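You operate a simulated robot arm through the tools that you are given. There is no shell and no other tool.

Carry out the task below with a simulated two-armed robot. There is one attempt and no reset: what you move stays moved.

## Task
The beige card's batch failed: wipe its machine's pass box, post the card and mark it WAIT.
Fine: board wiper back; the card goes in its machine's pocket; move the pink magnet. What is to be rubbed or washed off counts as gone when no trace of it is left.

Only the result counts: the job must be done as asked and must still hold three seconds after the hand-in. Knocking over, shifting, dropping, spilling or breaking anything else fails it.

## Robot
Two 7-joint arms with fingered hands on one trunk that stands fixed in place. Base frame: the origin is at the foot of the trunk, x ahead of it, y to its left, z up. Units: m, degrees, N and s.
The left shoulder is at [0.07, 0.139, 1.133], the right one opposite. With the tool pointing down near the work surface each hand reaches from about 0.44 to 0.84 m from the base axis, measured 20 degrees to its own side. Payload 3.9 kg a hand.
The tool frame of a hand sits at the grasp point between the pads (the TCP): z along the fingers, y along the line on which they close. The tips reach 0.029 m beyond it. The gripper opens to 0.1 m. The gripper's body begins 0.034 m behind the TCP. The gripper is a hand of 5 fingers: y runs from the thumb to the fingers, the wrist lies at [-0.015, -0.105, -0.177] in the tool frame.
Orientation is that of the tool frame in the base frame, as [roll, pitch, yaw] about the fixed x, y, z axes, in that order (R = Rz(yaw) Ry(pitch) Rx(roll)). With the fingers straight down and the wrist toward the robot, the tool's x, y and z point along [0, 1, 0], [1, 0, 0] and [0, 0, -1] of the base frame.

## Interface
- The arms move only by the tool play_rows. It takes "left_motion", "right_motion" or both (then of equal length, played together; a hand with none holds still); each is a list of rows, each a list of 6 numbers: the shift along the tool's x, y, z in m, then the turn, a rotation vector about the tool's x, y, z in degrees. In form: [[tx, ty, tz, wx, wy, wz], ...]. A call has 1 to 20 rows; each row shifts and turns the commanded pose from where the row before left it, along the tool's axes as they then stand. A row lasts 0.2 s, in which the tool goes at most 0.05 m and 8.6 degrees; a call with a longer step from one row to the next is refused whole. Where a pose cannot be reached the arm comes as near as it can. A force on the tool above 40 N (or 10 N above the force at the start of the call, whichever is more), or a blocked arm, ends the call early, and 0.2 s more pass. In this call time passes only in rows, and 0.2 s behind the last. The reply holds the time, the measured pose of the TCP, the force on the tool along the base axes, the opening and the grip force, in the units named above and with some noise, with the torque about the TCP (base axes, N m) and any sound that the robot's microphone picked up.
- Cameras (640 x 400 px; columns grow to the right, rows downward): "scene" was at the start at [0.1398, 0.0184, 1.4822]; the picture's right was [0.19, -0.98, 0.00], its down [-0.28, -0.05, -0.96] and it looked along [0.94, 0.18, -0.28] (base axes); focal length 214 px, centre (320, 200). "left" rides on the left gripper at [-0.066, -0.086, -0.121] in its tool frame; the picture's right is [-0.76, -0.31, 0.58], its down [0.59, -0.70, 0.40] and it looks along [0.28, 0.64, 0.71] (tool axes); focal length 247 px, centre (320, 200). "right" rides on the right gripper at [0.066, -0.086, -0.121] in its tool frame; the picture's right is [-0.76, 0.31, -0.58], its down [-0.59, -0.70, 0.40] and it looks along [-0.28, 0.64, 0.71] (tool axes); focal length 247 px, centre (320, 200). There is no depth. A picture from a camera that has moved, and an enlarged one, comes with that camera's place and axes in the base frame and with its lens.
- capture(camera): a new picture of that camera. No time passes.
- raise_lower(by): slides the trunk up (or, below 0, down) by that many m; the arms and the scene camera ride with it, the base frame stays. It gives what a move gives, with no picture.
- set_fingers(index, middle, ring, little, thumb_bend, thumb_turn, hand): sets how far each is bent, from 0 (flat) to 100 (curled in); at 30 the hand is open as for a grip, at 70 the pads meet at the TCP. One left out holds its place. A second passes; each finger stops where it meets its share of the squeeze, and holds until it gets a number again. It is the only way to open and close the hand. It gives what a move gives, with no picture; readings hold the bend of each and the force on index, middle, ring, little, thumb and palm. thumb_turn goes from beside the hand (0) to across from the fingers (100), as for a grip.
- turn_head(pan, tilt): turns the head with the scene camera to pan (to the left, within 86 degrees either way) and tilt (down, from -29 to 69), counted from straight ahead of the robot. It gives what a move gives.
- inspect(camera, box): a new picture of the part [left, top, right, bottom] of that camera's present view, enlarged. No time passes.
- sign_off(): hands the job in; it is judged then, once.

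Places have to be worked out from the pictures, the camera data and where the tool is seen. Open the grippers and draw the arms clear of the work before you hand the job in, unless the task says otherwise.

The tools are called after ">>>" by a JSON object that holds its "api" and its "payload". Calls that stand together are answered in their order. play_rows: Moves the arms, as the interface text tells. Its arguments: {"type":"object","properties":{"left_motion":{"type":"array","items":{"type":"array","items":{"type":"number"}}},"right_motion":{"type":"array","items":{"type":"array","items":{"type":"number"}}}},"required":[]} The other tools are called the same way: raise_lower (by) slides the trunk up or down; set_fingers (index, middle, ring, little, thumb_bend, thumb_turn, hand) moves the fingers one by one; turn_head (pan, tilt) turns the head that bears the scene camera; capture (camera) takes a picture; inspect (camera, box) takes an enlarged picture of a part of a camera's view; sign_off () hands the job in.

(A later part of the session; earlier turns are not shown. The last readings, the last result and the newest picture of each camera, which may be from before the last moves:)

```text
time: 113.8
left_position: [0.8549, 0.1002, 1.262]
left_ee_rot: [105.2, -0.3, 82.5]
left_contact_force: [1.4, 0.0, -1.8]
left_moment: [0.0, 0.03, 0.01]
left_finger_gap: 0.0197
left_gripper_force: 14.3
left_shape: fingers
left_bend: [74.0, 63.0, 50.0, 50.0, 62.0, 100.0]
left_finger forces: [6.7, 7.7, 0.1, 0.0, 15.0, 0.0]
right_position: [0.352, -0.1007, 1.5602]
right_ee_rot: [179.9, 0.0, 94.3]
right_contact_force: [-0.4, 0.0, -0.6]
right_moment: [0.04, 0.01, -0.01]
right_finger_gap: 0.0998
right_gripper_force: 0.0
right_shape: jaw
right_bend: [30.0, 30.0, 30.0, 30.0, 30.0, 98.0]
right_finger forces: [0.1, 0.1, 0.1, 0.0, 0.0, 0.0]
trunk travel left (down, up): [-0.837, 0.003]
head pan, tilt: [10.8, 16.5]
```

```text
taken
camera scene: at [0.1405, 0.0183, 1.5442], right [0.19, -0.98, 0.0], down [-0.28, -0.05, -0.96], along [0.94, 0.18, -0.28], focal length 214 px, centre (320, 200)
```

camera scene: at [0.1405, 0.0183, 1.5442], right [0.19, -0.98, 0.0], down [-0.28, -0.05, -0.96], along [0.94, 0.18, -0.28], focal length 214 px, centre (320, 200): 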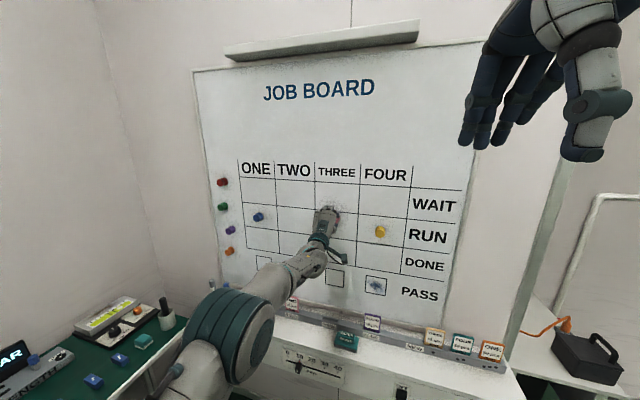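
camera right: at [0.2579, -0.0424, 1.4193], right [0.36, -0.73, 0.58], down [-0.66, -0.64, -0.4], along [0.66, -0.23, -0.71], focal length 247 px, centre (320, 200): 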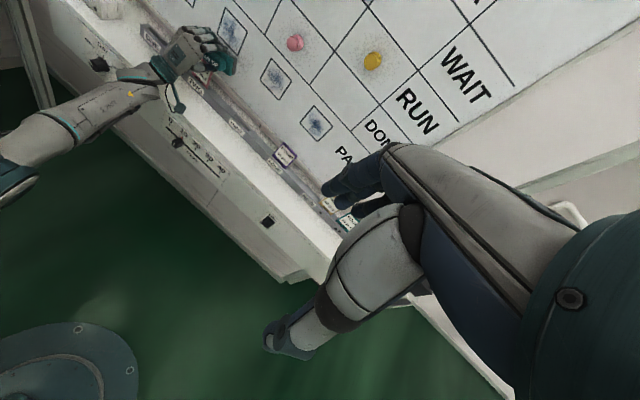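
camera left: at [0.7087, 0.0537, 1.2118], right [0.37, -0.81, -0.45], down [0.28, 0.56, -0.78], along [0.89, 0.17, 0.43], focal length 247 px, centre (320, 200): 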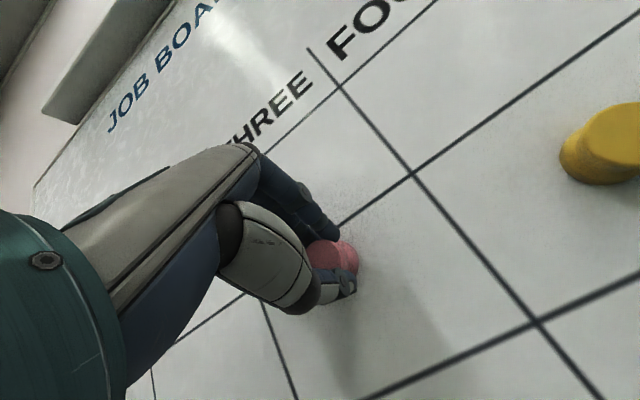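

The magnet is at the top of the RUN cell. I slide it up with the arm the remaining 7.5 cm in small steps.

>>> {"api": "play_rows", "payload": {"left_motion": [[0, 0.0145, -0.0039, 0, 0, 0], [0, 0.0145, -0.0039, 0, 0, 0], [0, 0.0145, -0.0039, 0, 0, 0], [0, 0.0145, -0.0039, 0, 0, 0], [0, 0.0145, -0.0039, 0, 0, 0]]}}

>>> {"api": "capture", "payload": {"camera": "left"}}

>>> {"api": "inspect", "payload": {"camera": "scene", "box": [260, 150, 420, 250]}}

>>> {"api": "inspect", "payload": {"camera": "right", "box": [210, 20, 370, 120]}}

```text
time: 115.0
left_position: [0.856, 0.1015, 1.3375]
left_ee_rot: [105.2, -0.3, 82.6]
left_contact_force: [-2.6, -0.3, -2.2]
left_moment: [-0.01, 0.12, -0.02]
left_finger_gap: 0.0198
left_gripper_force: 15.3
left_shape: fingers
left_bend: [74.0, 64.0, 50.0, 50.0, 62.0, 100.0]
left_finger forces: [6.8, 7.2, 0.1, 0.0, 15.9, 0.0]
right_position: [0.3514, -0.1, 1.5614]
right_ee_rot: [179.8, 0.0, 94.2]
right_contact_force: [0.2, 0.4, -1.1]
right_moment: [-0.04, -0.01, -0.04]
right_finger_gap: 0.0999
right_gripper_force: 0.0
right_shape: jaw
right_bend: [30.0, 30.0, 30.0, 30.0, 30.0, 98.0]
right_finger forces: [0.1, 0.1, 0.0, 0.0, 0.0, 0.0]
trunk travel left (down, up): [-0.837, 0.003]
head pan, tilt: [10.8, 16.5]
```

```text
taken
camera left: at [0.709, 0.0541, 1.2868], right [0.37, -0.81, -0.45], down [0.28, 0.56, -0.78], along [0.89, 0.17, 0.43], focal length 247 px, centre (320, 200)
```

left: 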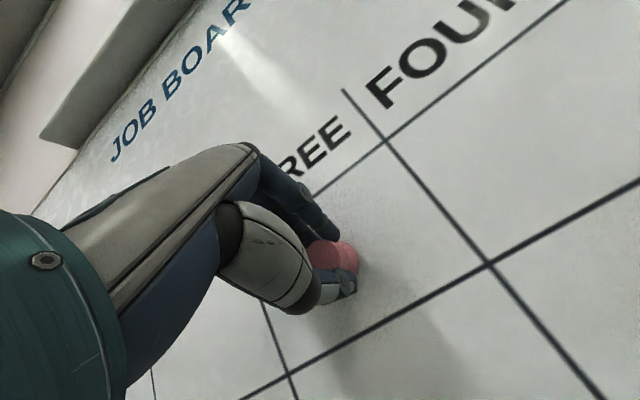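

```text
4.00 times, centred on (340, 200) of scene
camera zoom: at [0.1397, 0.0184, 1.5443], right [0.19, -0.98, 0.0], down [-0.28, -0.05, -0.96], along [0.94, 0.18, -0.28], focal length 858 px, centre (240, 200)
```

zoom: 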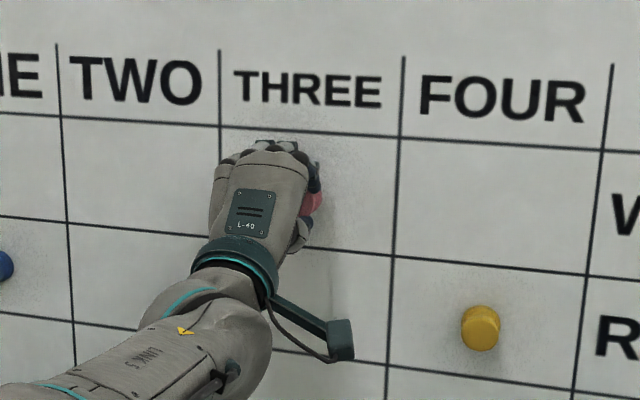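

```text
4.00 times, centred on (290, 70) of right
camera zoom: at [0.2599, -0.0413, 1.6807], right [0.36, -0.73, 0.58], down [-0.66, -0.64, -0.4], along [0.66, -0.24, -0.71], focal length 988 px, centre (440, 720)
```

zoom: 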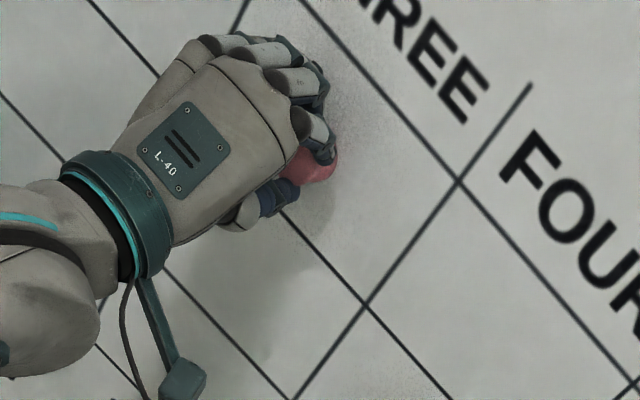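

The magnet is in the THREE/WAIT cell. I press it lightly toward the board to seat it, then open.

>>> {"api": "play_rows", "payload": {"left_motion": [[0, 0.0008, 0.003, 0, 0, 0], [0, 0.0008, 0.003, 0, 0, 0]]}}

>>> {"api": "set_fingers", "payload": {"hand": "left", "index": 60, "middle": 58, "thumb_bend": 54}}

>>> {"api": "inspect", "payload": {"camera": "left", "box": [240, 150, 480, 340]}}

```text
time: 115.6
left_position: [0.8583, 0.1005, 1.3397]
left_ee_rot: [105.1, -0.3, 82.5]
left_contact_force: [-13.4, -0.1, -4.4]
left_moment: [-0.01, 0.28, 0.01]
left_finger_gap: 0.0196
left_gripper_force: 16.8
left_shape: fingers
left_bend: [75.0, 64.0, 50.0, 50.0, 62.0, 100.0]
left_finger forces: [7.7, 8.2, 0.2, 0.0, 18.1, 0.0]
right_position: [0.3479, -0.1012, 1.5613]
right_ee_rot: [179.7, 0.0, 94.2]
right_contact_force: [-0.2, -0.9, 0.2]
right_moment: [-0.01, -0.01, -0.01]
right_finger_gap: 0.0997
right_gripper_force: 0.0
right_shape: jaw
right_bend: [30.0, 30.0, 30.0, 30.0, 30.0, 98.0]
right_finger forces: [0.1, 0.0, 0.0, 0.0, 0.0, 0.1]
trunk travel left (down, up): [-0.837, 0.003]
head pan, tilt: [10.8, 16.5]
```

```text
time: 116.6
left_position: [0.8598, 0.0995, 1.3376]
left_ee_rot: [105.1, -0.3, 82.5]
left_contact_force: [-5.5, -1.0, 0.9]
left_moment: [0.03, -0.14, 0.1]
left_finger_gap: 0.0343
left_gripper_force: 2.6
left_shape: fingers
left_bend: [60.0, 57.0, 50.0, 50.0, 53.0, 100.0]
left_finger forces: [0.1, 1.3, 3.0, 0.0, 0.8, 0.0]
right_position: [0.3497, -0.1009, 1.5613]
right_ee_rot: [179.9, 0.0, 94.2]
right_contact_force: [-0.6, 0.6, 0.0]
right_moment: [0.04, 0.04, 0.0]
right_finger_gap: 0.0998
right_gripper_force: 0.1
right_shape: jaw
right_bend: [30.0, 30.0, 30.0, 30.0, 30.0, 98.0]
right_finger forces: [0.1, 0.1, 0.0, 0.1, 0.2, 0.1]
trunk travel left (down, up): [-0.837, 0.003]
head pan, tilt: [10.8, 16.5]
```

```text
2.11 times, centred on (360, 245) of left
camera zoom: at [0.7132, 0.0532, 1.2878], right [0.37, -0.81, -0.45], down [0.28, 0.56, -0.78], along [0.89, 0.17, 0.43], focal length 520 px, centre (236, 105)
```

zoom: 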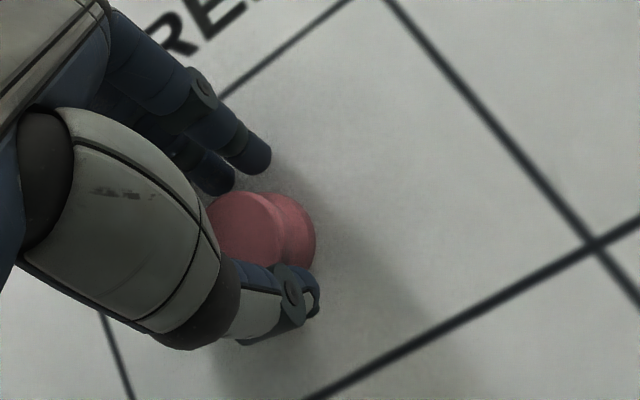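

>>> {"api": "set_fingers", "payload": {"hand": "left", "thumb_bend": 42}}

>>> {"api": "play_rows", "payload": {"left_motion": [[0, -0.0015, -0.006, 0, 0, 0]]}}

>>> {"api": "set_fingers", "payload": {"hand": "left", "index": 46, "middle": 46, "ring": 46, "little": 46}}

>>> {"api": "inspect", "payload": {"camera": "left", "box": [240, 150, 480, 340]}}

```text
time: 117.6
left_position: [0.8595, 0.1006, 1.339]
left_ee_rot: [105.1, -0.3, 82.5]
left_contact_force: [-4.4, -0.4, 1.6]
left_moment: [0.03, -0.2, 0.1]
left_finger_gap: 0.0473
left_gripper_force: 1.8
left_shape: fingers
left_bend: [60.0, 57.0, 50.0, 50.0, 42.0, 99.0]
left_finger forces: [0.1, 1.2, 3.2, 0.0, 0.0, 0.0]
right_position: [0.3491, -0.1016, 1.5603]
right_ee_rot: [180.0, 0.1, 94.3]
right_contact_force: [0.8, 0.4, 0.4]
right_moment: [0.01, 0.0, -0.01]
right_finger_gap: 0.0998
right_gripper_force: 0.0
right_shape: jaw
right_bend: [30.0, 30.0, 30.0, 30.0, 30.0, 98.0]
right_finger forces: [0.0, 0.1, 0.0, 0.1, 0.1, 0.0]
trunk travel left (down, up): [-0.837, 0.003]
head pan, tilt: [10.8, 16.5]
```

```text
time: 118.0
left_position: [0.8555, 0.1011, 1.337]
left_ee_rot: [105.3, -0.3, 82.5]
left_contact_force: [1.3, 0.2, 0.6]
left_moment: [0.01, -0.01, 0.03]
left_finger_gap: 0.0476
left_gripper_force: 0.1
left_shape: fingers
left_bend: [60.0, 57.0, 50.0, 50.0, 42.0, 99.0]
left_finger forces: [0.0, 0.0, 0.0, 0.0, 0.1, 0.0]
right_position: [0.3512, -0.1002, 1.5603]
right_ee_rot: [-179.9, 0.1, 94.1]
right_contact_force: [-0.2, 1.4, -0.2]
right_moment: [0.02, 0.01, 0.04]
right_finger_gap: 0.0998
right_gripper_force: 0.0
right_shape: jaw
right_bend: [30.0, 30.0, 30.0, 30.0, 30.0, 98.0]
right_finger forces: [0.0, 0.1, 0.1, 0.1, 0.1, 0.0]
trunk travel left (down, up): [-0.837, 0.003]
head pan, tilt: [10.8, 16.5]
```

```text
time: 119.0
left_position: [0.8547, 0.1007, 1.3372]
left_ee_rot: [105.3, -0.3, 82.5]
left_contact_force: [-0.2, 0.5, -0.5]
left_moment: [-0.02, -0.02, -0.01]
left_finger_gap: 0.0644
left_gripper_force: 0.0
left_shape: fingers
left_bend: [46.0, 46.0, 46.0, 46.0, 42.0, 99.0]
left_finger forces: [0.1, 0.0, 0.1, 0.0, 0.1, 0.0]
right_position: [0.3518, -0.0999, 1.5601]
right_ee_rot: [179.8, -0.1, 94.2]
right_contact_force: [-0.2, 0.4, 0.1]
right_moment: [0.01, 0.0, 0.0]
right_finger_gap: 0.1
right_gripper_force: 0.0
right_shape: jaw
right_bend: [30.0, 30.0, 30.0, 30.0, 30.0, 98.0]
right_finger forces: [0.0, 0.0, 0.0, 0.0, 0.0, 0.0]
trunk travel left (down, up): [-0.837, 0.003]
head pan, tilt: [10.8, 16.5]
```

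```text
2.11 times, centred on (360, 245) of left
camera zoom: at [0.7089, 0.0545, 1.2867], right [0.37, -0.81, -0.45], down [0.28, 0.56, -0.78], along [0.89, 0.17, 0.43], focal length 520 px, centre (236, 105)
```

zoom: 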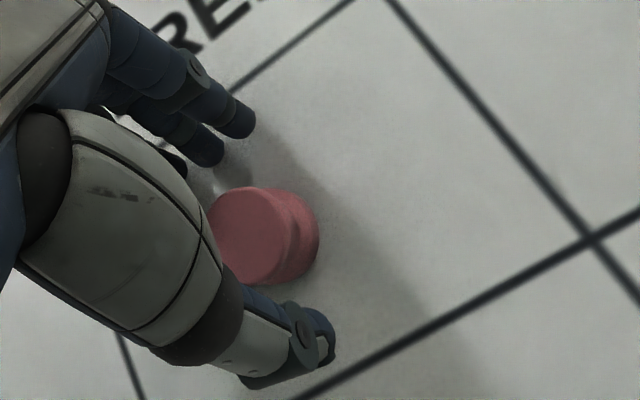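

The hand is clear of the magnet. I withdraw straight back, then check the board.

>>> {"api": "play_rows", "payload": {"left_motion": [[0, -0.003, -0.0115, 0, 0, 0], [0, -0.003, -0.0115, 0, 0, 0], [0, -0.003, -0.0115, 0, 0, 0], [0, -0.005, -0.02, 0, 0, 0], [0, -0.01, -0.038, 0, 0, 0], [0, -0.01, -0.038, 0, 0, 0], [0, -0.01, -0.038, 0, 0, 0], [0, -0.01, -0.038, 0, 0, 0]]}}

>>> {"api": "capture", "payload": {"camera": "left"}}

>>> {"api": "capture", "payload": {"camera": "scene"}}

```text
time: 120.8
left_position: [0.6411, 0.1316, 1.3416]
left_ee_rot: [105.1, -0.3, 82.4]
left_contact_force: [-1.3, 1.6, -0.4]
left_moment: [-0.01, -0.01, -0.01]
left_finger_gap: 0.0644
left_gripper_force: 0.1
left_shape: fingers
left_bend: [46.0, 46.0, 46.0, 46.0, 42.0, 99.0]
left_finger forces: [0.0, 0.1, 0.0, 0.1, 0.1, 0.0]
right_position: [0.3487, -0.1012, 1.5603]
right_ee_rot: [179.9, 0.0, 94.2]
right_contact_force: [-0.8, -0.3, 0.4]
right_moment: [-0.01, -0.01, 0.01]
right_finger_gap: 0.0996
right_gripper_force: 0.1
right_shape: jaw
right_bend: [30.0, 30.0, 30.0, 30.0, 30.0, 98.0]
right_finger forces: [0.1, 0.0, 0.1, 0.0, 0.0, 0.0]
trunk travel left (down, up): [-0.837, 0.003]
head pan, tilt: [10.8, 16.5]
```

```text
taken
camera left: at [0.495, 0.0839, 1.2903], right [0.37, -0.81, -0.45], down [0.28, 0.56, -0.78], along [0.89, 0.17, 0.43], focal length 247 px, centre (320, 200)
```

left: 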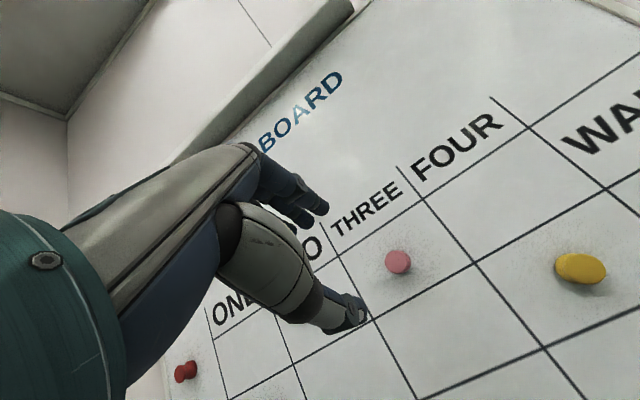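

```text
taken
camera scene: at [0.1371, 0.0189, 1.5445], right [0.19, -0.98, 0.0], down [-0.28, -0.05, -0.96], along [0.94, 0.18, -0.28], focal length 214 px, centre (320, 200)
```

scene: 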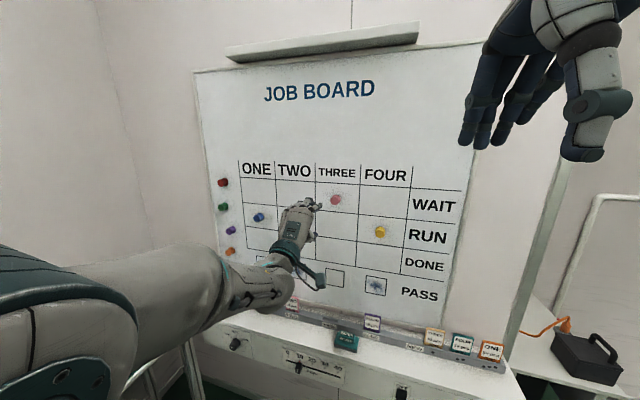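

The pink magnet now holds in THREE/WAIT. I park the left arm to the side, clear of the right arm's work area.

>>> {"api": "play_rows", "payload": {"left_motion": [[0.0246, -0.0084, -0.031, 0, 0, 0], [0.0246, -0.0084, -0.031, 0, 0, 0], [0.0246, -0.0084, -0.031, 0, 0, 0], [0.0246, -0.0084, -0.031, 0, 0, 0], [0.0246, -0.0084, -0.031, 0, 0, 0], [0.0246, -0.0084, -0.031, 0, 0, 0], [0.0246, -0.0084, -0.031, 0, 0, 0]]}}

>>> {"api": "capture", "payload": {"camera": "scene"}}

```text
time: 122.4
left_position: [0.4603, 0.3373, 1.3259]
left_ee_rot: [105.2, -0.4, 82.5]
left_contact_force: [0.5, 0.7, -0.7]
left_moment: [-0.03, 0.04, -0.02]
left_finger_gap: 0.0645
left_gripper_force: 0.0
left_shape: fingers
left_bend: [46.0, 46.0, 46.0, 46.0, 42.0, 99.0]
left_finger forces: [0.0, 0.1, 0.0, 0.0, 0.0, 0.1]
left hand out of reach, approached as far as the arm can: row 2, 3, 4
right_position: [0.3498, -0.101, 1.5612]
right_ee_rot: [179.9, 0.0, 94.3]
right_contact_force: [0.0, 0.7, -0.4]
right_moment: [0.0, -0.02, 0.0]
right_finger_gap: 0.0995
right_gripper_force: 0.1
right_shape: jaw
right_bend: [30.0, 30.0, 30.0, 30.0, 30.0, 98.0]
right_finger forces: [0.0, 0.0, 0.1, 0.0, 0.1, 0.0]
trunk travel left (down, up): [-0.837, 0.003]
head pan, tilt: [10.8, 16.5]
```

```text
taken
camera scene: at [0.1385, 0.0193, 1.5444], right [0.19, -0.98, 0.0], down [-0.28, -0.05, -0.96], along [0.94, 0.18, -0.28], focal length 214 px, centre (320, 200)
```

scene: 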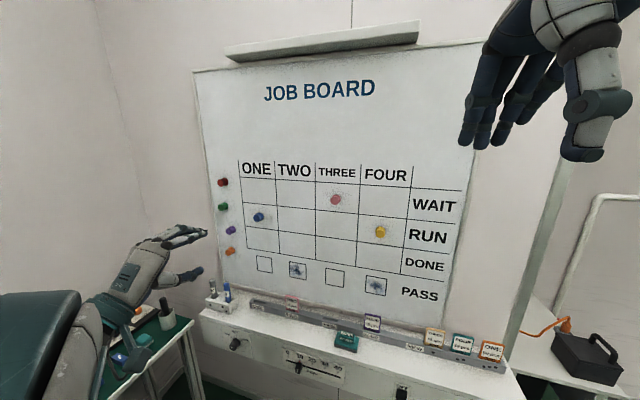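

Left arm is clear. I lower the trunk for the shelf work and bring the right hand forward to try a posture that grips the card by its side edges, which is the only way the right arm can reach pocket THREE.

>>> {"api": "raise_lower", "payload": {"by": -0.25}}

>>> {"api": "play_rows", "payload": {"right_motion": [[-0.0268, 0.0231, 0.0267, 0, 0, 0], [-0.0268, 0.0231, 0.0267, 0, 0, 0], [-0.0268, 0.0231, 0.0267, 0, 0, 0], [-0.0268, 0.0231, 0.0267, 0, 0, 0], [-0.0268, 0.0231, 0.0267, 0, 0, 0], [-0.0268, 0.0231, 0.0267, 0, 0, 0]]}}

>>> {"api": "capture", "payload": {"camera": "right"}}

>>> {"api": "capture", "payload": {"camera": "scene"}}

```text
time: 125.0
left_position: [0.4613, 0.3374, 1.0766]
left_ee_rot: [105.1, -0.3, 82.4]
left_contact_force: [1.1, -0.6, -0.6]
left_moment: [0.01, 0.0, 0.0]
left_finger_gap: 0.0648
left_gripper_force: 0.0
left_shape: fingers
left_bend: [46.0, 46.0, 46.0, 46.0, 42.0, 99.0]
left_finger forces: [0.0, 0.0, 0.0, 0.1, 0.0, 0.0]
right_position: [0.3509, -0.102, 1.3104]
right_ee_rot: [179.9, 0.1, 94.2]
right_contact_force: [0.3, -0.1, -0.1]
right_moment: [-0.01, 0.0, -0.01]
right_finger_gap: 0.0997
right_gripper_force: 0.1
right_shape: jaw
right_bend: [30.0, 30.0, 30.0, 30.0, 30.0, 98.0]
right_finger forces: [0.0, 0.0, 0.0, 0.0, 0.0, 0.0]
trunk travel left (down, up): [-0.587, 0.253]
head pan, tilt: [10.8, 16.5]
```

```text
time: 126.4
left_position: [0.4626, 0.3351, 1.0761]
left_ee_rot: [105.3, -0.3, 82.5]
left_contact_force: [0.4, -0.3, -0.4]
left_moment: [0.0, 0.01, 0.03]
left_finger_gap: 0.0645
left_gripper_force: 0.1
left_shape: fingers
left_bend: [46.0, 46.0, 46.0, 46.0, 42.0, 99.0]
left_finger forces: [0.0, 0.0, 0.0, 0.1, 0.0, 0.0]
right_position: [0.5042, -0.2514, 1.1509]
right_ee_rot: [-180.0, 0.1, 94.2]
right_contact_force: [0.4, 0.4, 0.6]
right_moment: [0.0, 0.01, 0.0]
right_finger_gap: 0.1
right_gripper_force: 0.1
right_shape: jaw
right_bend: [30.0, 30.0, 30.0, 30.0, 30.0, 98.0]
right_finger forces: [0.0, 0.0, 0.1, 0.0, 0.0, 0.1]
trunk travel left (down, up): [-0.587, 0.253]
head pan, tilt: [10.8, 16.5]
```

```text
taken
camera right: at [0.4132, -0.1922, 1.2719], right [0.36, -0.73, 0.58], down [-0.66, -0.64, -0.4], along [0.66, -0.23, -0.71], focal length 247 px, centre (320, 200)
```

right: 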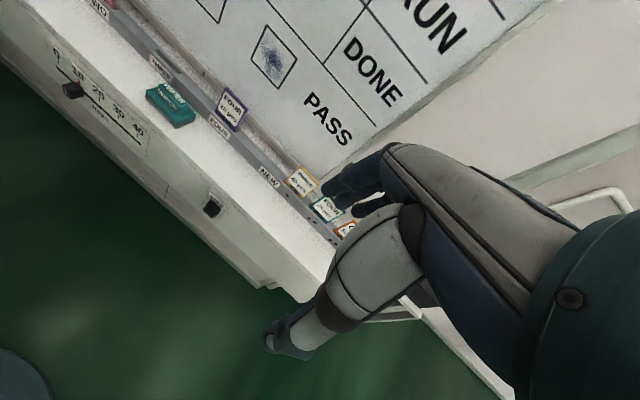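

```text
taken
camera scene: at [0.1408, 0.0173, 1.2941], right [0.19, -0.98, 0.0], down [-0.28, -0.05, -0.96], along [0.94, 0.18, -0.28], focal length 214 px, centre (320, 200)
```

scene: 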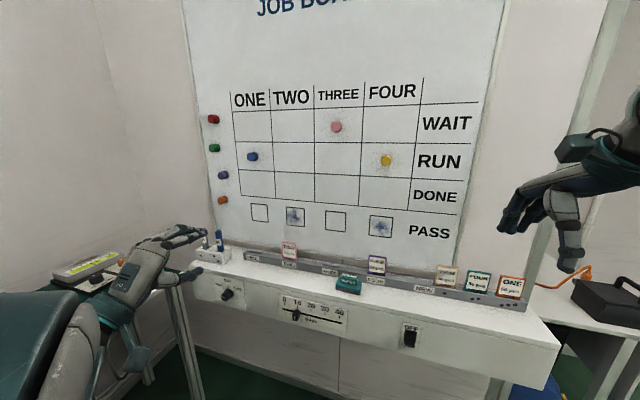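

Both cameras see the cards well. I enlarge them to triangulate the beige card, its gap to the teal one, and pocket THREE.

>>> {"api": "inspect", "payload": {"camera": "right", "box": [250, 140, 360, 250]}}

>>> {"api": "inspect", "payload": {"camera": "right", "box": [90, 0, 290, 125]}}

>>> {"api": "inspect", "payload": {"camera": "scene", "box": [420, 240, 540, 315]}}

>>> {"api": "inspect", "payload": {"camera": "scene", "box": [270, 230, 430, 310]}}

```text
3.64 times, centred on (305, 195) of right
camera zoom: at [0.4132, -0.1922, 1.2719], right [0.36, -0.73, 0.58], down [-0.66, -0.64, -0.4], along [0.66, -0.23, -0.71], focal length 898 px, centre (374, 218)
```

zoom: 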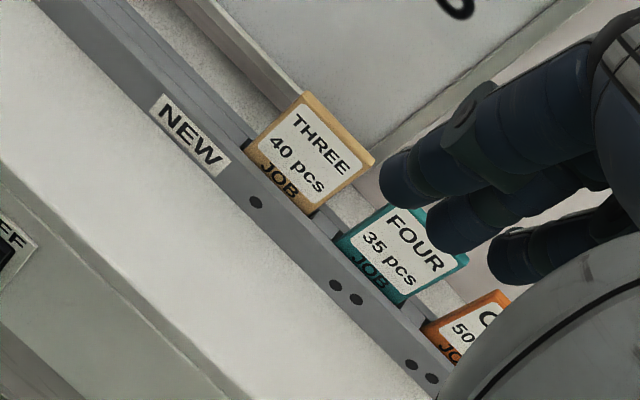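

```text
3.20 times, centred on (190, 62) of right
camera zoom: at [0.4132, -0.1922, 1.2719], right [0.36, -0.73, 0.58], down [-0.66, -0.64, -0.4], along [0.66, -0.23, -0.71], focal length 790 px, centre (736, 640)
```

zoom: 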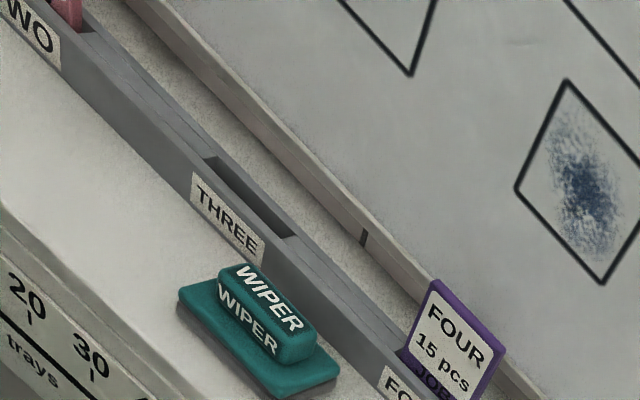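

```text
5.33 times, centred on (480, 278) of scene
camera zoom: at [0.1408, 0.0173, 1.2941], right [0.19, -0.98, 0.0], down [-0.28, -0.05, -0.96], along [0.94, 0.18, -0.28], focal length 1144 px, centre (-533, -213)
```

zoom: 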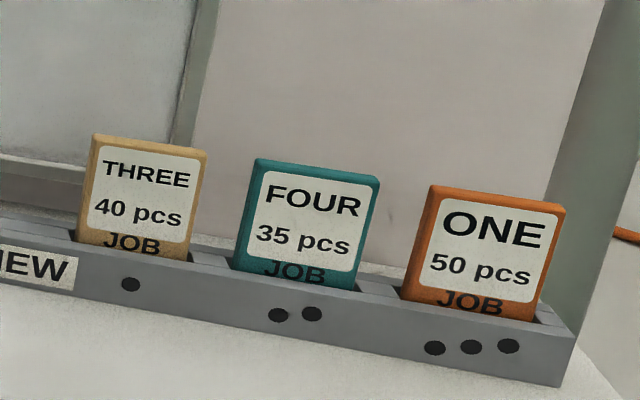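

```text
4.00 times, centred on (350, 270) of scene
camera zoom: at [0.1408, 0.0173, 1.2941], right [0.19, -0.98, 0.0], down [-0.28, -0.05, -0.96], along [0.94, 0.18, -0.28], focal length 858 px, centre (200, -80)
```

zoom: 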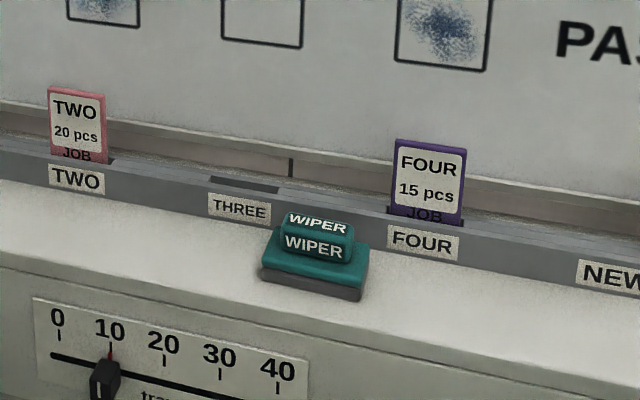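

The beige card's exposed part spans y -0.237 to -0.295, z 0.815 to 0.904, at x about 0.797, and pocket THREE is near [0.845, 0.112, 0.815]. I test whether the right wrist can turn to the edge-grip posture, out in free space.

>>> {"api": "play_rows", "payload": {"right_motion": [[0, 0, 0, 0, 0, -8.4], [0, 0, 0, 0, 0, -8.4], [0, 0, 0, 0, 0, -8.4], [0, 0, 0, 0, 0, -8.4], [0, 0, 0, 0, 0, -8.4], [0, 0, 0, 0, 0, -8.4], [0, 0, 0, 0, 0, -8.4], [0, 0, 0, 0, 0, -8.4], [0, 0, 0, 0, 0, -8.4], [0, 0, 0, 0, 0, -8.4]]}}

>>> {"api": "play_rows", "payload": {"right_motion": [[0, 0, 0, 0, -8.4, 0], [0, 0, 0, 0, -8.4, 0], [0, 0, 0, 0, -8.4, 0], [0, 0, 0, 0, -8.4, 0], [0, 0, 0, 0, -8.4, 0], [0, 0, 0, 0, -8.4, 0], [0, 0, 0, 0, -8.4, 0]]}}

>>> {"api": "capture", "payload": {"camera": "right"}}

>>> {"api": "capture", "payload": {"camera": "scene"}}

```text
time: 128.6
left_position: [0.4615, 0.3369, 1.0759]
left_ee_rot: [105.3, -0.2, 82.4]
left_contact_force: [0.5, 0.6, -0.4]
left_moment: [0.02, 0.0, -0.03]
left_finger_gap: 0.0647
left_gripper_force: 0.0
left_shape: fingers
left_bend: [46.0, 46.0, 46.0, 46.0, 42.0, 99.0]
left_finger forces: [0.0, 0.0, 0.0, 0.1, 0.0, 0.1]
right_position: [0.5017, -0.2514, 1.1491]
right_ee_rot: [-180.0, 0.2, 178.4]
right_contact_force: [0.2, 0.0, 0.0]
right_moment: [-0.03, 0.02, -0.01]
right_finger_gap: 0.0997
right_gripper_force: 0.1
right_shape: jaw
right_bend: [30.0, 30.0, 30.0, 30.0, 30.0, 98.0]
right_finger forces: [0.0, 0.0, 0.0, 0.0, 0.0, 0.0]
trunk travel left (down, up): [-0.587, 0.253]
head pan, tilt: [10.8, 16.5]
```

```text
time: 130.2
left_position: [0.461, 0.3355, 1.0773]
left_ee_rot: [105.2, -0.3, 82.6]
left_contact_force: [0.6, 0.0, 0.0]
left_moment: [0.0, 0.02, 0.0]
left_finger_gap: 0.0645
left_gripper_force: 0.1
left_shape: fingers
left_bend: [46.0, 46.0, 46.0, 46.0, 42.0, 99.0]
left_finger forces: [0.1, 0.1, 0.1, 0.0, 0.0, 0.0]
right_position: [0.5009, -0.2499, 1.1496]
right_ee_rot: [179.7, 59.0, 178.0]
right_contact_force: [-0.4, -0.2, 0.4]
right_moment: [0.01, 0.01, -0.01]
right_finger_gap: 0.0995
right_gripper_force: 0.1
right_shape: jaw
right_bend: [30.0, 30.0, 30.0, 30.0, 30.0, 98.0]
right_finger forces: [0.0, 0.0, 0.1, 0.0, 0.0, 0.1]
trunk travel left (down, up): [-0.587, 0.253]
head pan, tilt: [10.8, 16.5]
```

```text
taken
camera right: at [0.3605, -0.3312, 1.1554], right [-0.1, 0.31, 0.95], down [0.62, -0.72, 0.3], along [0.78, 0.62, -0.12], focal length 247 px, centre (320, 200)
```

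right: 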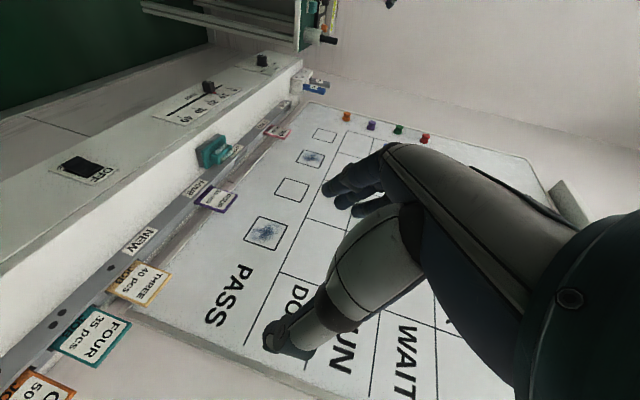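

```text
taken
camera scene: at [0.1397, 0.0177, 1.2943], right [0.19, -0.98, 0.0], down [-0.28, -0.05, -0.96], along [0.94, 0.18, -0.28], focal length 214 px, centre (320, 200)
```

scene: 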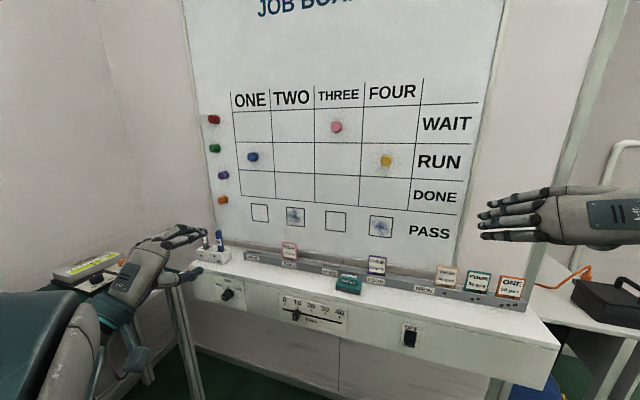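

The right wrist can take this posture. I align it with the rail's direction, pitch to 75°, preset the fingers and move in front of the beige card.

>>> {"api": "set_fingers", "payload": {"hand": "right", "index": 38, "middle": 38, "ring": 38, "little": 38, "thumb_bend": 42}}

>>> {"api": "play_rows", "payload": {"right_motion": [[0, 0, 0, 3.94, 0, 2.37], [0, 0, 0, 0, -8, 0], [0, 0, 0, 0, -8, 0], [0.024, 0.0015, 0.031, 0, 0, 0], [0.024, 0.0015, 0.031, 0, 0, 0], [0.024, 0.0015, 0.031, 0, 0, 0], [0.024, 0.0015, 0.031, 0, 0, 0], [0.024, 0.0015, 0.031, 0, 0, 0], [0.024, 0.0015, 0.031, 0, 0, 0], [0.024, 0.0015, 0.031, 0, 0, 0]]}}

>>> {"api": "capture", "payload": {"camera": "right"}}

>>> {"api": "capture", "payload": {"camera": "scene"}}

```text
time: 131.2
left_position: [0.4624, 0.3362, 1.0753]
left_ee_rot: [105.2, -0.3, 82.5]
left_contact_force: [-0.1, 0.7, -0.1]
left_moment: [-0.02, -0.02, -0.01]
left_finger_gap: 0.0648
left_gripper_force: 0.1
left_shape: fingers
left_bend: [46.0, 46.0, 46.0, 46.0, 42.0, 99.0]
left_finger forces: [0.0, 0.1, 0.1, 0.0, 0.0, 0.1]
right_position: [0.5024, -0.2502, 1.1496]
right_ee_rot: [-180.0, 58.9, 178.3]
right_contact_force: [-1.0, -0.3, -0.2]
right_moment: [0.01, -0.02, 0.0]
right_finger_gap: 0.075
right_gripper_force: 0.0
right_shape: fingers
right_bend: [38.0, 38.0, 38.0, 38.0, 42.0, 98.0]
right_finger forces: [0.1, 0.0, 0.0, 0.0, 0.1, 0.1]
trunk travel left (down, up): [-0.587, 0.253]
head pan, tilt: [10.8, 16.5]
```

```text
time: 133.4
left_position: [0.4617, 0.3362, 1.0763]
left_ee_rot: [105.3, -0.3, 82.4]
left_contact_force: [-0.5, 0.3, -0.3]
left_moment: [-0.04, 0.02, -0.03]
left_finger_gap: 0.0646
left_gripper_force: 0.0
left_shape: fingers
left_bend: [46.0, 46.0, 46.0, 46.0, 42.0, 99.0]
left_finger forces: [0.0, 0.0, 0.0, 0.1, 0.1, 0.0]
right_position: [0.6696, -0.263, 0.9317]
right_ee_rot: [179.2, 74.8, 172.8]
right_contact_force: [0.5, -0.7, 0.8]
right_moment: [-0.02, 0.02, 0.0]
right_finger_gap: 0.075
right_gripper_force: 0.1
right_shape: fingers
right_bend: [38.0, 38.0, 38.0, 38.0, 42.0, 98.0]
right_finger forces: [0.1, 0.0, 0.1, 0.1, 0.1, 0.0]
trunk travel left (down, up): [-0.587, 0.253]
head pan, tilt: [10.8, 16.5]
```

```text
taken
camera right: at [0.5255, -0.332, 0.8999], right [-0.32, 0.34, 0.88], down [0.46, -0.76, 0.46], along [0.83, 0.55, 0.09], focal length 247 px, centre (320, 200)
```

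right: 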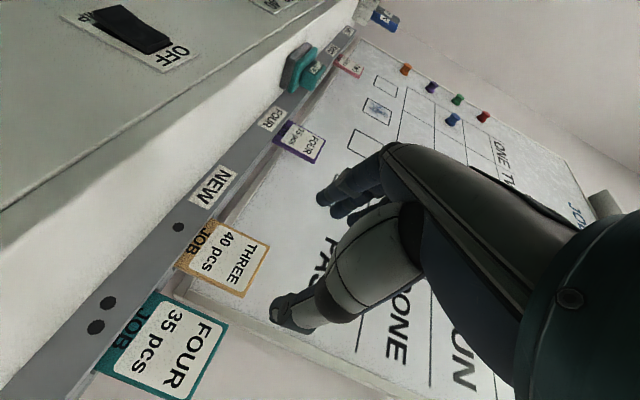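

```text
taken
camera scene: at [0.141, 0.018, 1.2941], right [0.19, -0.98, 0.0], down [-0.28, -0.05, -0.96], along [0.94, 0.18, -0.28], focal length 214 px, centre (320, 200)
```

scene: 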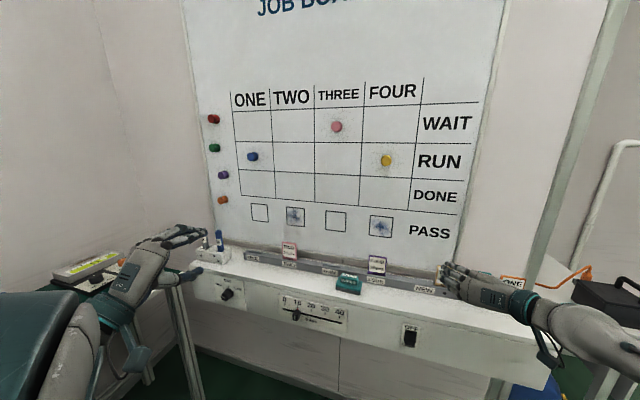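

The hand camera shows the beige card between thumb and fingers, with a 25 mm gap to the teal card for the thumb. I close to about 5 cm in front and check the alignment.

>>> {"api": "play_rows", "payload": {"right_motion": [[0.0137, 0.0033, 0.026, 0, 0, 0], [0.0137, 0.0033, 0.026, 0, 0, 0], [0.0137, 0.0033, 0.026, 0, 0, 0]]}}

>>> {"api": "capture", "payload": {"camera": "right"}}

>>> {"api": "inspect", "payload": {"camera": "scene", "box": [410, 230, 540, 311]}}

```text
time: 134.2
left_position: [0.4629, 0.336, 1.0761]
left_ee_rot: [105.3, -0.3, 82.6]
left_contact_force: [1.1, -0.3, -0.4]
left_moment: [0.0, 0.0, -0.04]
left_finger_gap: 0.0645
left_gripper_force: 0.2
left_shape: fingers
left_bend: [46.0, 46.0, 46.0, 46.0, 42.0, 99.0]
left_finger forces: [0.0, 0.0, 0.0, 0.1, 0.1, 0.0]
right_position: [0.7342, -0.2587, 0.8691]
right_ee_rot: [179.8, 74.8, 173.4]
right_contact_force: [-0.2, -0.2, -0.4]
right_moment: [0.01, 0.0, 0.02]
right_finger_gap: 0.0748
right_gripper_force: 0.0
right_shape: fingers
right_bend: [38.0, 38.0, 38.0, 38.0, 42.0, 98.0]
right_finger forces: [0.0, 0.0, 0.0, 0.1, 0.0, 0.0]
trunk travel left (down, up): [-0.587, 0.253]
head pan, tilt: [10.8, 16.5]
```

```text
taken
camera right: at [0.5902, -0.3273, 0.8375], right [-0.32, 0.34, 0.88], down [0.46, -0.76, 0.46], along [0.83, 0.55, 0.09], focal length 247 px, centre (320, 200)
```

right: 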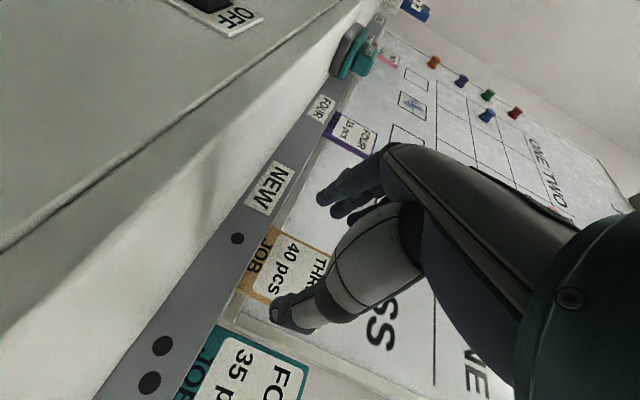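

```text
4.92 times, centred on (475, 270) of scene
camera zoom: at [0.1411, 0.0181, 1.2941], right [0.19, -0.98, 0.0], down [-0.28, -0.05, -0.96], along [0.94, 0.18, -0.28], focal length 1056 px, centre (-443, -147)
```

zoom: 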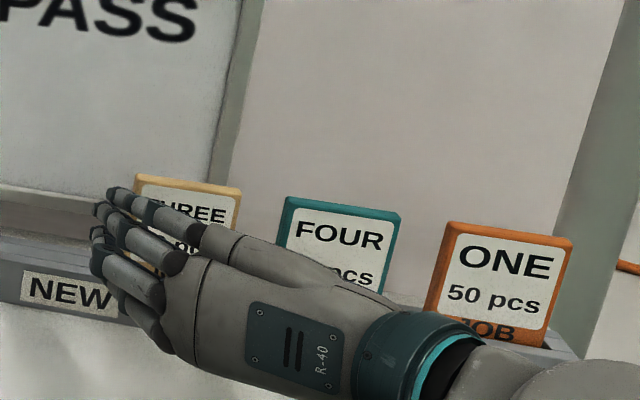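

The computed clearances are about 2 mm to the beige edge and 7 mm to the teal one. I advance in small steps, watching the force.

>>> {"api": "play_rows", "payload": {"right_motion": [[-0.0021, 0, 0.0077, 0, 0, 0], [-0.0021, 0, 0.0077, 0, 0, 0], [-0.0021, 0, 0.0077, 0, 0, 0]]}}

>>> {"api": "inspect", "payload": {"camera": "right", "box": [200, 150, 400, 400]}}

>>> {"api": "inspect", "payload": {"camera": "scene", "box": [410, 230, 540, 311]}}

```text
time: 135.0
left_position: [0.4611, 0.3369, 1.0761]
left_ee_rot: [105.2, -0.3, 82.4]
left_contact_force: [-0.2, 0.4, 0.7]
left_moment: [0.03, 0.04, 0.01]
left_finger_gap: 0.0647
left_gripper_force: 0.1
left_shape: fingers
left_bend: [46.0, 46.0, 46.0, 46.0, 42.0, 99.0]
left_finger forces: [0.1, 0.1, 0.0, 0.0, 0.0, 0.0]
right_position: [0.7569, -0.2584, 0.8699]
right_ee_rot: [179.8, 74.8, 173.5]
right_contact_force: [0.4, -0.5, 0.7]
right_moment: [0.01, 0.06, -0.02]
right_finger_gap: 0.0749
right_gripper_force: 0.0
right_shape: fingers
right_bend: [38.0, 38.0, 38.0, 38.0, 42.0, 98.0]
right_finger forces: [0.0, 0.0, 0.0, 0.0, 0.0, 0.0]
trunk travel left (down, up): [-0.587, 0.253]
head pan, tilt: [10.8, 16.5]
```

```text
1.60 times, centred on (300, 275) of right
camera zoom: at [0.6128, -0.3289, 0.8375], right [-0.32, 0.34, 0.88], down [0.46, -0.76, 0.46], along [0.83, 0.55, 0.09], focal length 395 px, centre (352, 80)
```

zoom: 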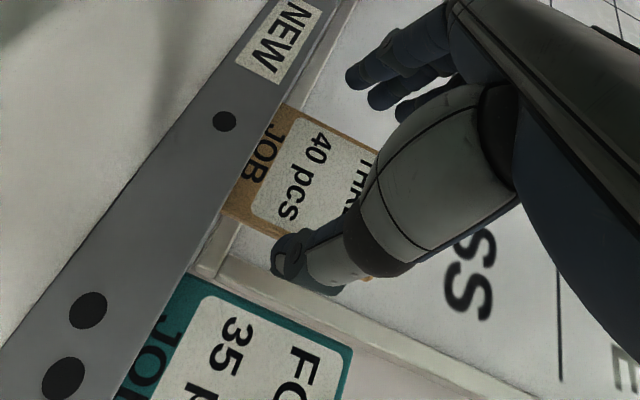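

```text
4.92 times, centred on (475, 270) of scene
camera zoom: at [0.1403, 0.0184, 1.2942], right [0.19, -0.98, 0.0], down [-0.28, -0.05, -0.96], along [0.94, 0.18, -0.28], focal length 1056 px, centre (-443, -147)
```

zoom: 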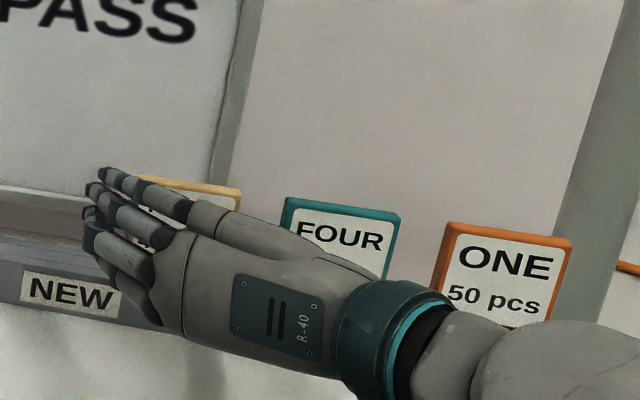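

The thumb needs to sit slightly further right to be centred in the gap. I shift 5 mm right and continue forward.

>>> {"api": "play_rows", "payload": {"right_motion": [[0, -0.0055, 0, 0, 0, 0], [-0.0018, 0, 0.0068, 0, 0, 0]]}}

>>> {"api": "inspect", "payload": {"camera": "right", "box": [200, 150, 400, 400]}}

```text
time: 135.6
left_position: [0.4612, 0.3365, 1.0753]
left_ee_rot: [105.2, -0.2, 82.4]
left_contact_force: [-0.1, 0.7, -0.3]
left_moment: [-0.01, -0.02, -0.01]
left_finger_gap: 0.0643
left_gripper_force: 0.1
left_shape: fingers
left_bend: [46.0, 46.0, 46.0, 46.0, 42.0, 99.0]
left_finger forces: [0.0, 0.0, 0.0, 0.1, 0.0, 0.0]
right_position: [0.7643, -0.2665, 0.8689]
right_ee_rot: [-179.7, 74.7, 173.8]
right_contact_force: [0.9, -0.9, -0.3]
right_moment: [-0.02, 0.0, 0.01]
right_finger_gap: 0.0752
right_gripper_force: 0.1
right_shape: fingers
right_bend: [38.0, 38.0, 38.0, 38.0, 42.0, 98.0]
right_finger forces: [0.1, 0.0, 0.1, 0.0, 0.0, 0.0]
trunk travel left (down, up): [-0.587, 0.253]
head pan, tilt: [10.8, 16.5]
```

```text
1.60 times, centred on (300, 275) of right
camera zoom: at [0.6195, -0.3356, 0.8387], right [-0.32, 0.35, 0.88], down [0.46, -0.76, 0.46], along [0.83, 0.55, 0.09], focal length 395 px, centre (352, 80)
```

zoom: 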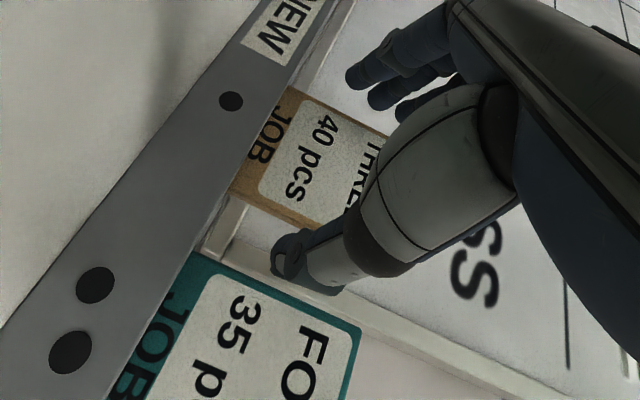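

The thumb is now centred in front of the gap between beige and teal. I go in 15 mm.

>>> {"api": "play_rows", "payload": {"right_motion": [[-0.0018, 0.0005, 0.0068, 0, 0, 0], [-0.0018, 0.0005, 0.0068, 0, 0, 0]]}}

>>> {"api": "inspect", "payload": {"camera": "right", "box": [200, 150, 400, 400]}}

>>> {"api": "inspect", "payload": {"camera": "scene", "box": [410, 230, 540, 311]}}

```text
time: 136.2
left_position: [0.4613, 0.3364, 1.0758]
left_ee_rot: [105.2, -0.3, 82.5]
left_contact_force: [0.2, -0.2, -0.4]
left_moment: [0.0, -0.01, -0.02]
left_finger_gap: 0.0649
left_gripper_force: 0.0
left_shape: fingers
left_bend: [46.0, 46.0, 46.0, 46.0, 42.0, 99.0]
left_finger forces: [0.0, 0.1, 0.1, 0.0, 0.0, 0.0]
right_position: [0.7769, -0.2665, 0.8706]
right_ee_rot: [179.9, 74.9, 173.6]
right_contact_force: [-0.2, -0.3, 0.9]
right_moment: [0.0, 0.02, 0.03]
right_finger_gap: 0.0754
right_gripper_force: 0.0
right_shape: fingers
right_bend: [38.0, 38.0, 38.0, 38.0, 42.0, 98.0]
right_finger forces: [0.1, 0.0, 0.1, 0.0, 0.1, 0.0]
trunk travel left (down, up): [-0.587, 0.253]
head pan, tilt: [10.8, 16.5]
```

```text
1.60 times, centred on (300, 275) of right
camera zoom: at [0.6339, -0.3363, 0.8384], right [-0.32, 0.35, 0.88], down [0.46, -0.76, 0.46], along [0.83, 0.55, 0.09], focal length 395 px, centre (352, 80)
```

zoom: 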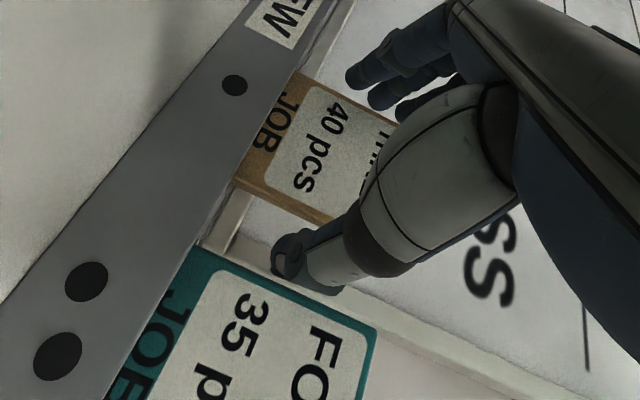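

```text
4.92 times, centred on (475, 270) of scene
camera zoom: at [0.1399, 0.0184, 1.2942], right [0.19, -0.98, 0.0], down [-0.28, -0.05, -0.96], along [0.94, 0.18, -0.28], focal length 1056 px, centre (-443, -147)
```

zoom: 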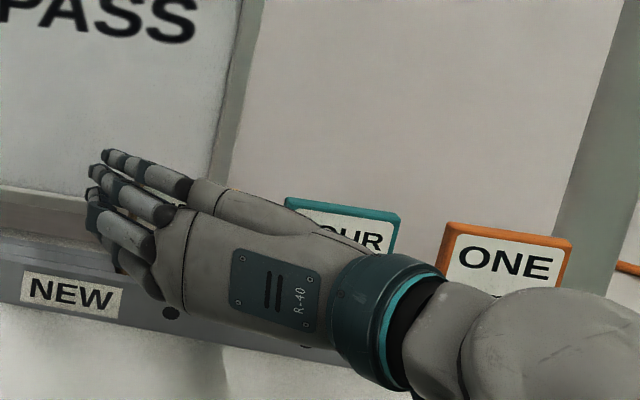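

>>> {"api": "play_rows", "payload": {"right_motion": [[-0.002, 0.0005, 0.0077, 0, 0, 0]]}}

>>> {"api": "set_fingers", "payload": {"hand": "right", "index": 46, "middle": 46, "ring": 46, "little": 38, "thumb_bend": 47}}

>>> {"api": "inspect", "payload": {"camera": "right", "box": [200, 150, 400, 400]}}

```text
time: 136.6
left_position: [0.462, 0.3363, 1.076]
left_ee_rot: [105.2, -0.3, 82.5]
left_contact_force: [-0.8, -1.0, 0.2]
left_moment: [0.04, -0.01, 0.01]
left_finger_gap: 0.0647
left_gripper_force: 0.1
left_shape: fingers
left_bend: [46.0, 46.0, 46.0, 46.0, 42.0, 99.0]
left_finger forces: [0.0, 0.0, 0.0, 0.1, 0.0, 0.1]
right_position: [0.7865, -0.267, 0.8708]
right_ee_rot: [-179.9, 74.8, 173.7]
right_contact_force: [0.4, -0.8, -0.9]
right_moment: [-0.02, 0.03, 0.0]
right_finger_gap: 0.075
right_gripper_force: 0.1
right_shape: fingers
right_bend: [38.0, 38.0, 38.0, 38.0, 42.0, 98.0]
right_finger forces: [0.1, 0.1, 0.1, 0.0, 0.1, 0.1]
trunk travel left (down, up): [-0.587, 0.253]
head pan, tilt: [10.8, 16.5]
```

```text
time: 137.6
left_position: [0.461, 0.3364, 1.0763]
left_ee_rot: [105.2, -0.3, 82.4]
left_contact_force: [-0.9, -0.7, 0.9]
left_moment: [-0.05, 0.0, 0.01]
left_finger_gap: 0.065
left_gripper_force: 0.1
left_shape: fingers
left_bend: [46.0, 46.0, 46.0, 46.0, 42.0, 99.0]
left_finger forces: [0.1, 0.0, 0.0, 0.0, 0.0, 0.0]
right_position: [0.7867, -0.266, 0.87]
right_ee_rot: [179.8, 74.9, 173.5]
right_contact_force: [-0.3, 0.4, 0.1]
right_moment: [0.0, 0.0, 0.03]
right_finger_gap: 0.0595
right_gripper_force: 1.0
right_shape: fingers
right_bend: [46.0, 46.0, 46.0, 38.0, 47.0, 98.0]
right_finger forces: [0.3, 0.1, 0.0, 0.0, 0.3, 0.0]
trunk travel left (down, up): [-0.587, 0.253]
head pan, tilt: [10.8, 16.5]
```

```text
1.60 times, centred on (300, 275) of right
camera zoom: at [0.6426, -0.3363, 0.8379], right [-0.32, 0.34, 0.88], down [0.46, -0.76, 0.46], along [0.83, 0.55, 0.09], focal length 395 px, centre (352, 80)
```

zoom: 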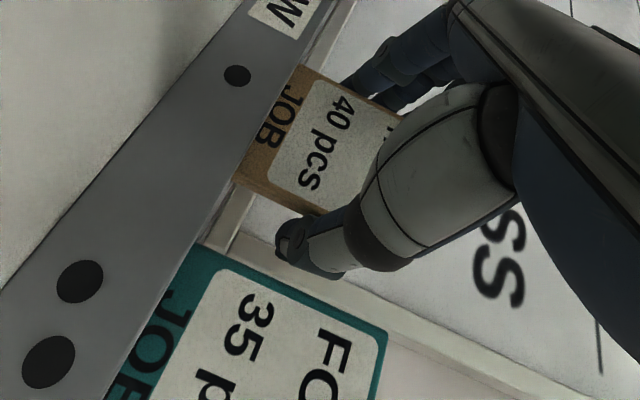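

Thumb and index just touch both edges (gap 59 mm). I squeeze moderately with index, middle and ring.

>>> {"api": "set_fingers", "payload": {"hand": "right", "index": 52, "middle": 52, "ring": 52, "thumb_bend": 58}}

>>> {"api": "inspect", "payload": {"camera": "right", "box": [200, 150, 400, 400]}}

>>> {"api": "inspect", "payload": {"camera": "scene", "box": [410, 230, 540, 311]}}

```text
time: 138.6
left_position: [0.4623, 0.3368, 1.0767]
left_ee_rot: [105.1, -0.3, 82.4]
left_contact_force: [0.1, 0.1, 0.2]
left_moment: [-0.01, -0.03, 0.0]
left_finger_gap: 0.0645
left_gripper_force: 0.1
left_shape: fingers
left_bend: [46.0, 46.0, 46.0, 46.0, 42.0, 99.0]
left_finger forces: [0.0, 0.0, 0.1, 0.0, 0.0, 0.0]
right_position: [0.7862, -0.2668, 0.87]
right_ee_rot: [-179.9, 74.9, 173.6]
right_contact_force: [0.1, -0.1, 1.1]
right_moment: [-0.03, -0.01, 0.02]
right_finger_gap: 0.0558
right_gripper_force: 6.4
right_shape: fingers
right_bend: [48.0, 52.0, 51.0, 38.0, 51.0, 97.0]
right_finger forces: [5.3, 0.1, 1.5, 0.0, 7.0, 0.0]
trunk travel left (down, up): [-0.587, 0.253]
head pan, tilt: [10.8, 16.5]
```

```text
1.60 times, centred on (300, 275) of right
camera zoom: at [0.6425, -0.3363, 0.8381], right [-0.32, 0.34, 0.88], down [0.46, -0.76, 0.46], along [0.83, 0.55, 0.09], focal length 395 px, centre (352, 80)
```

zoom: 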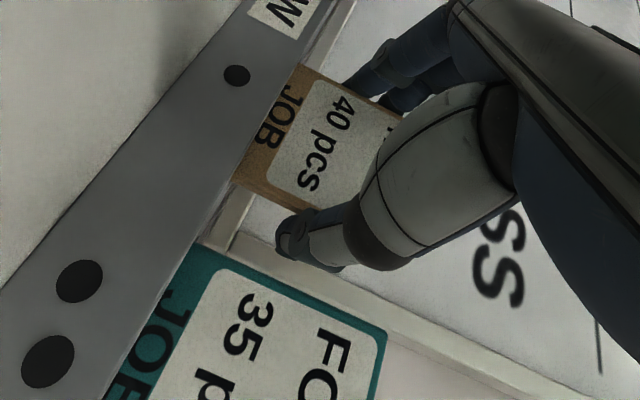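

```text
4.92 times, centred on (475, 270) of scene
camera zoom: at [0.1397, 0.0184, 1.2943], right [0.19, -0.98, 0.0], down [-0.28, -0.05, -0.96], along [0.94, 0.18, -0.28], focal length 1056 px, centre (-443, -147)
```

zoom: 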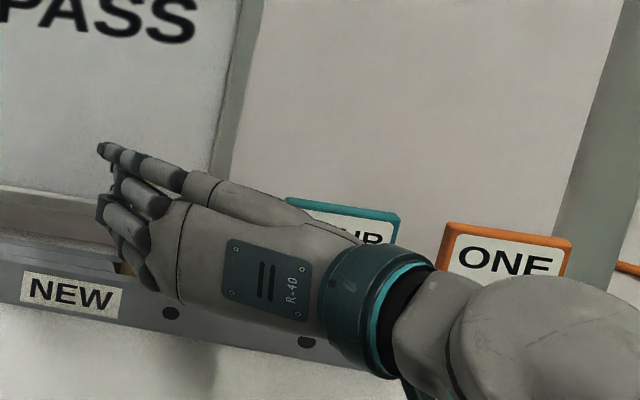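

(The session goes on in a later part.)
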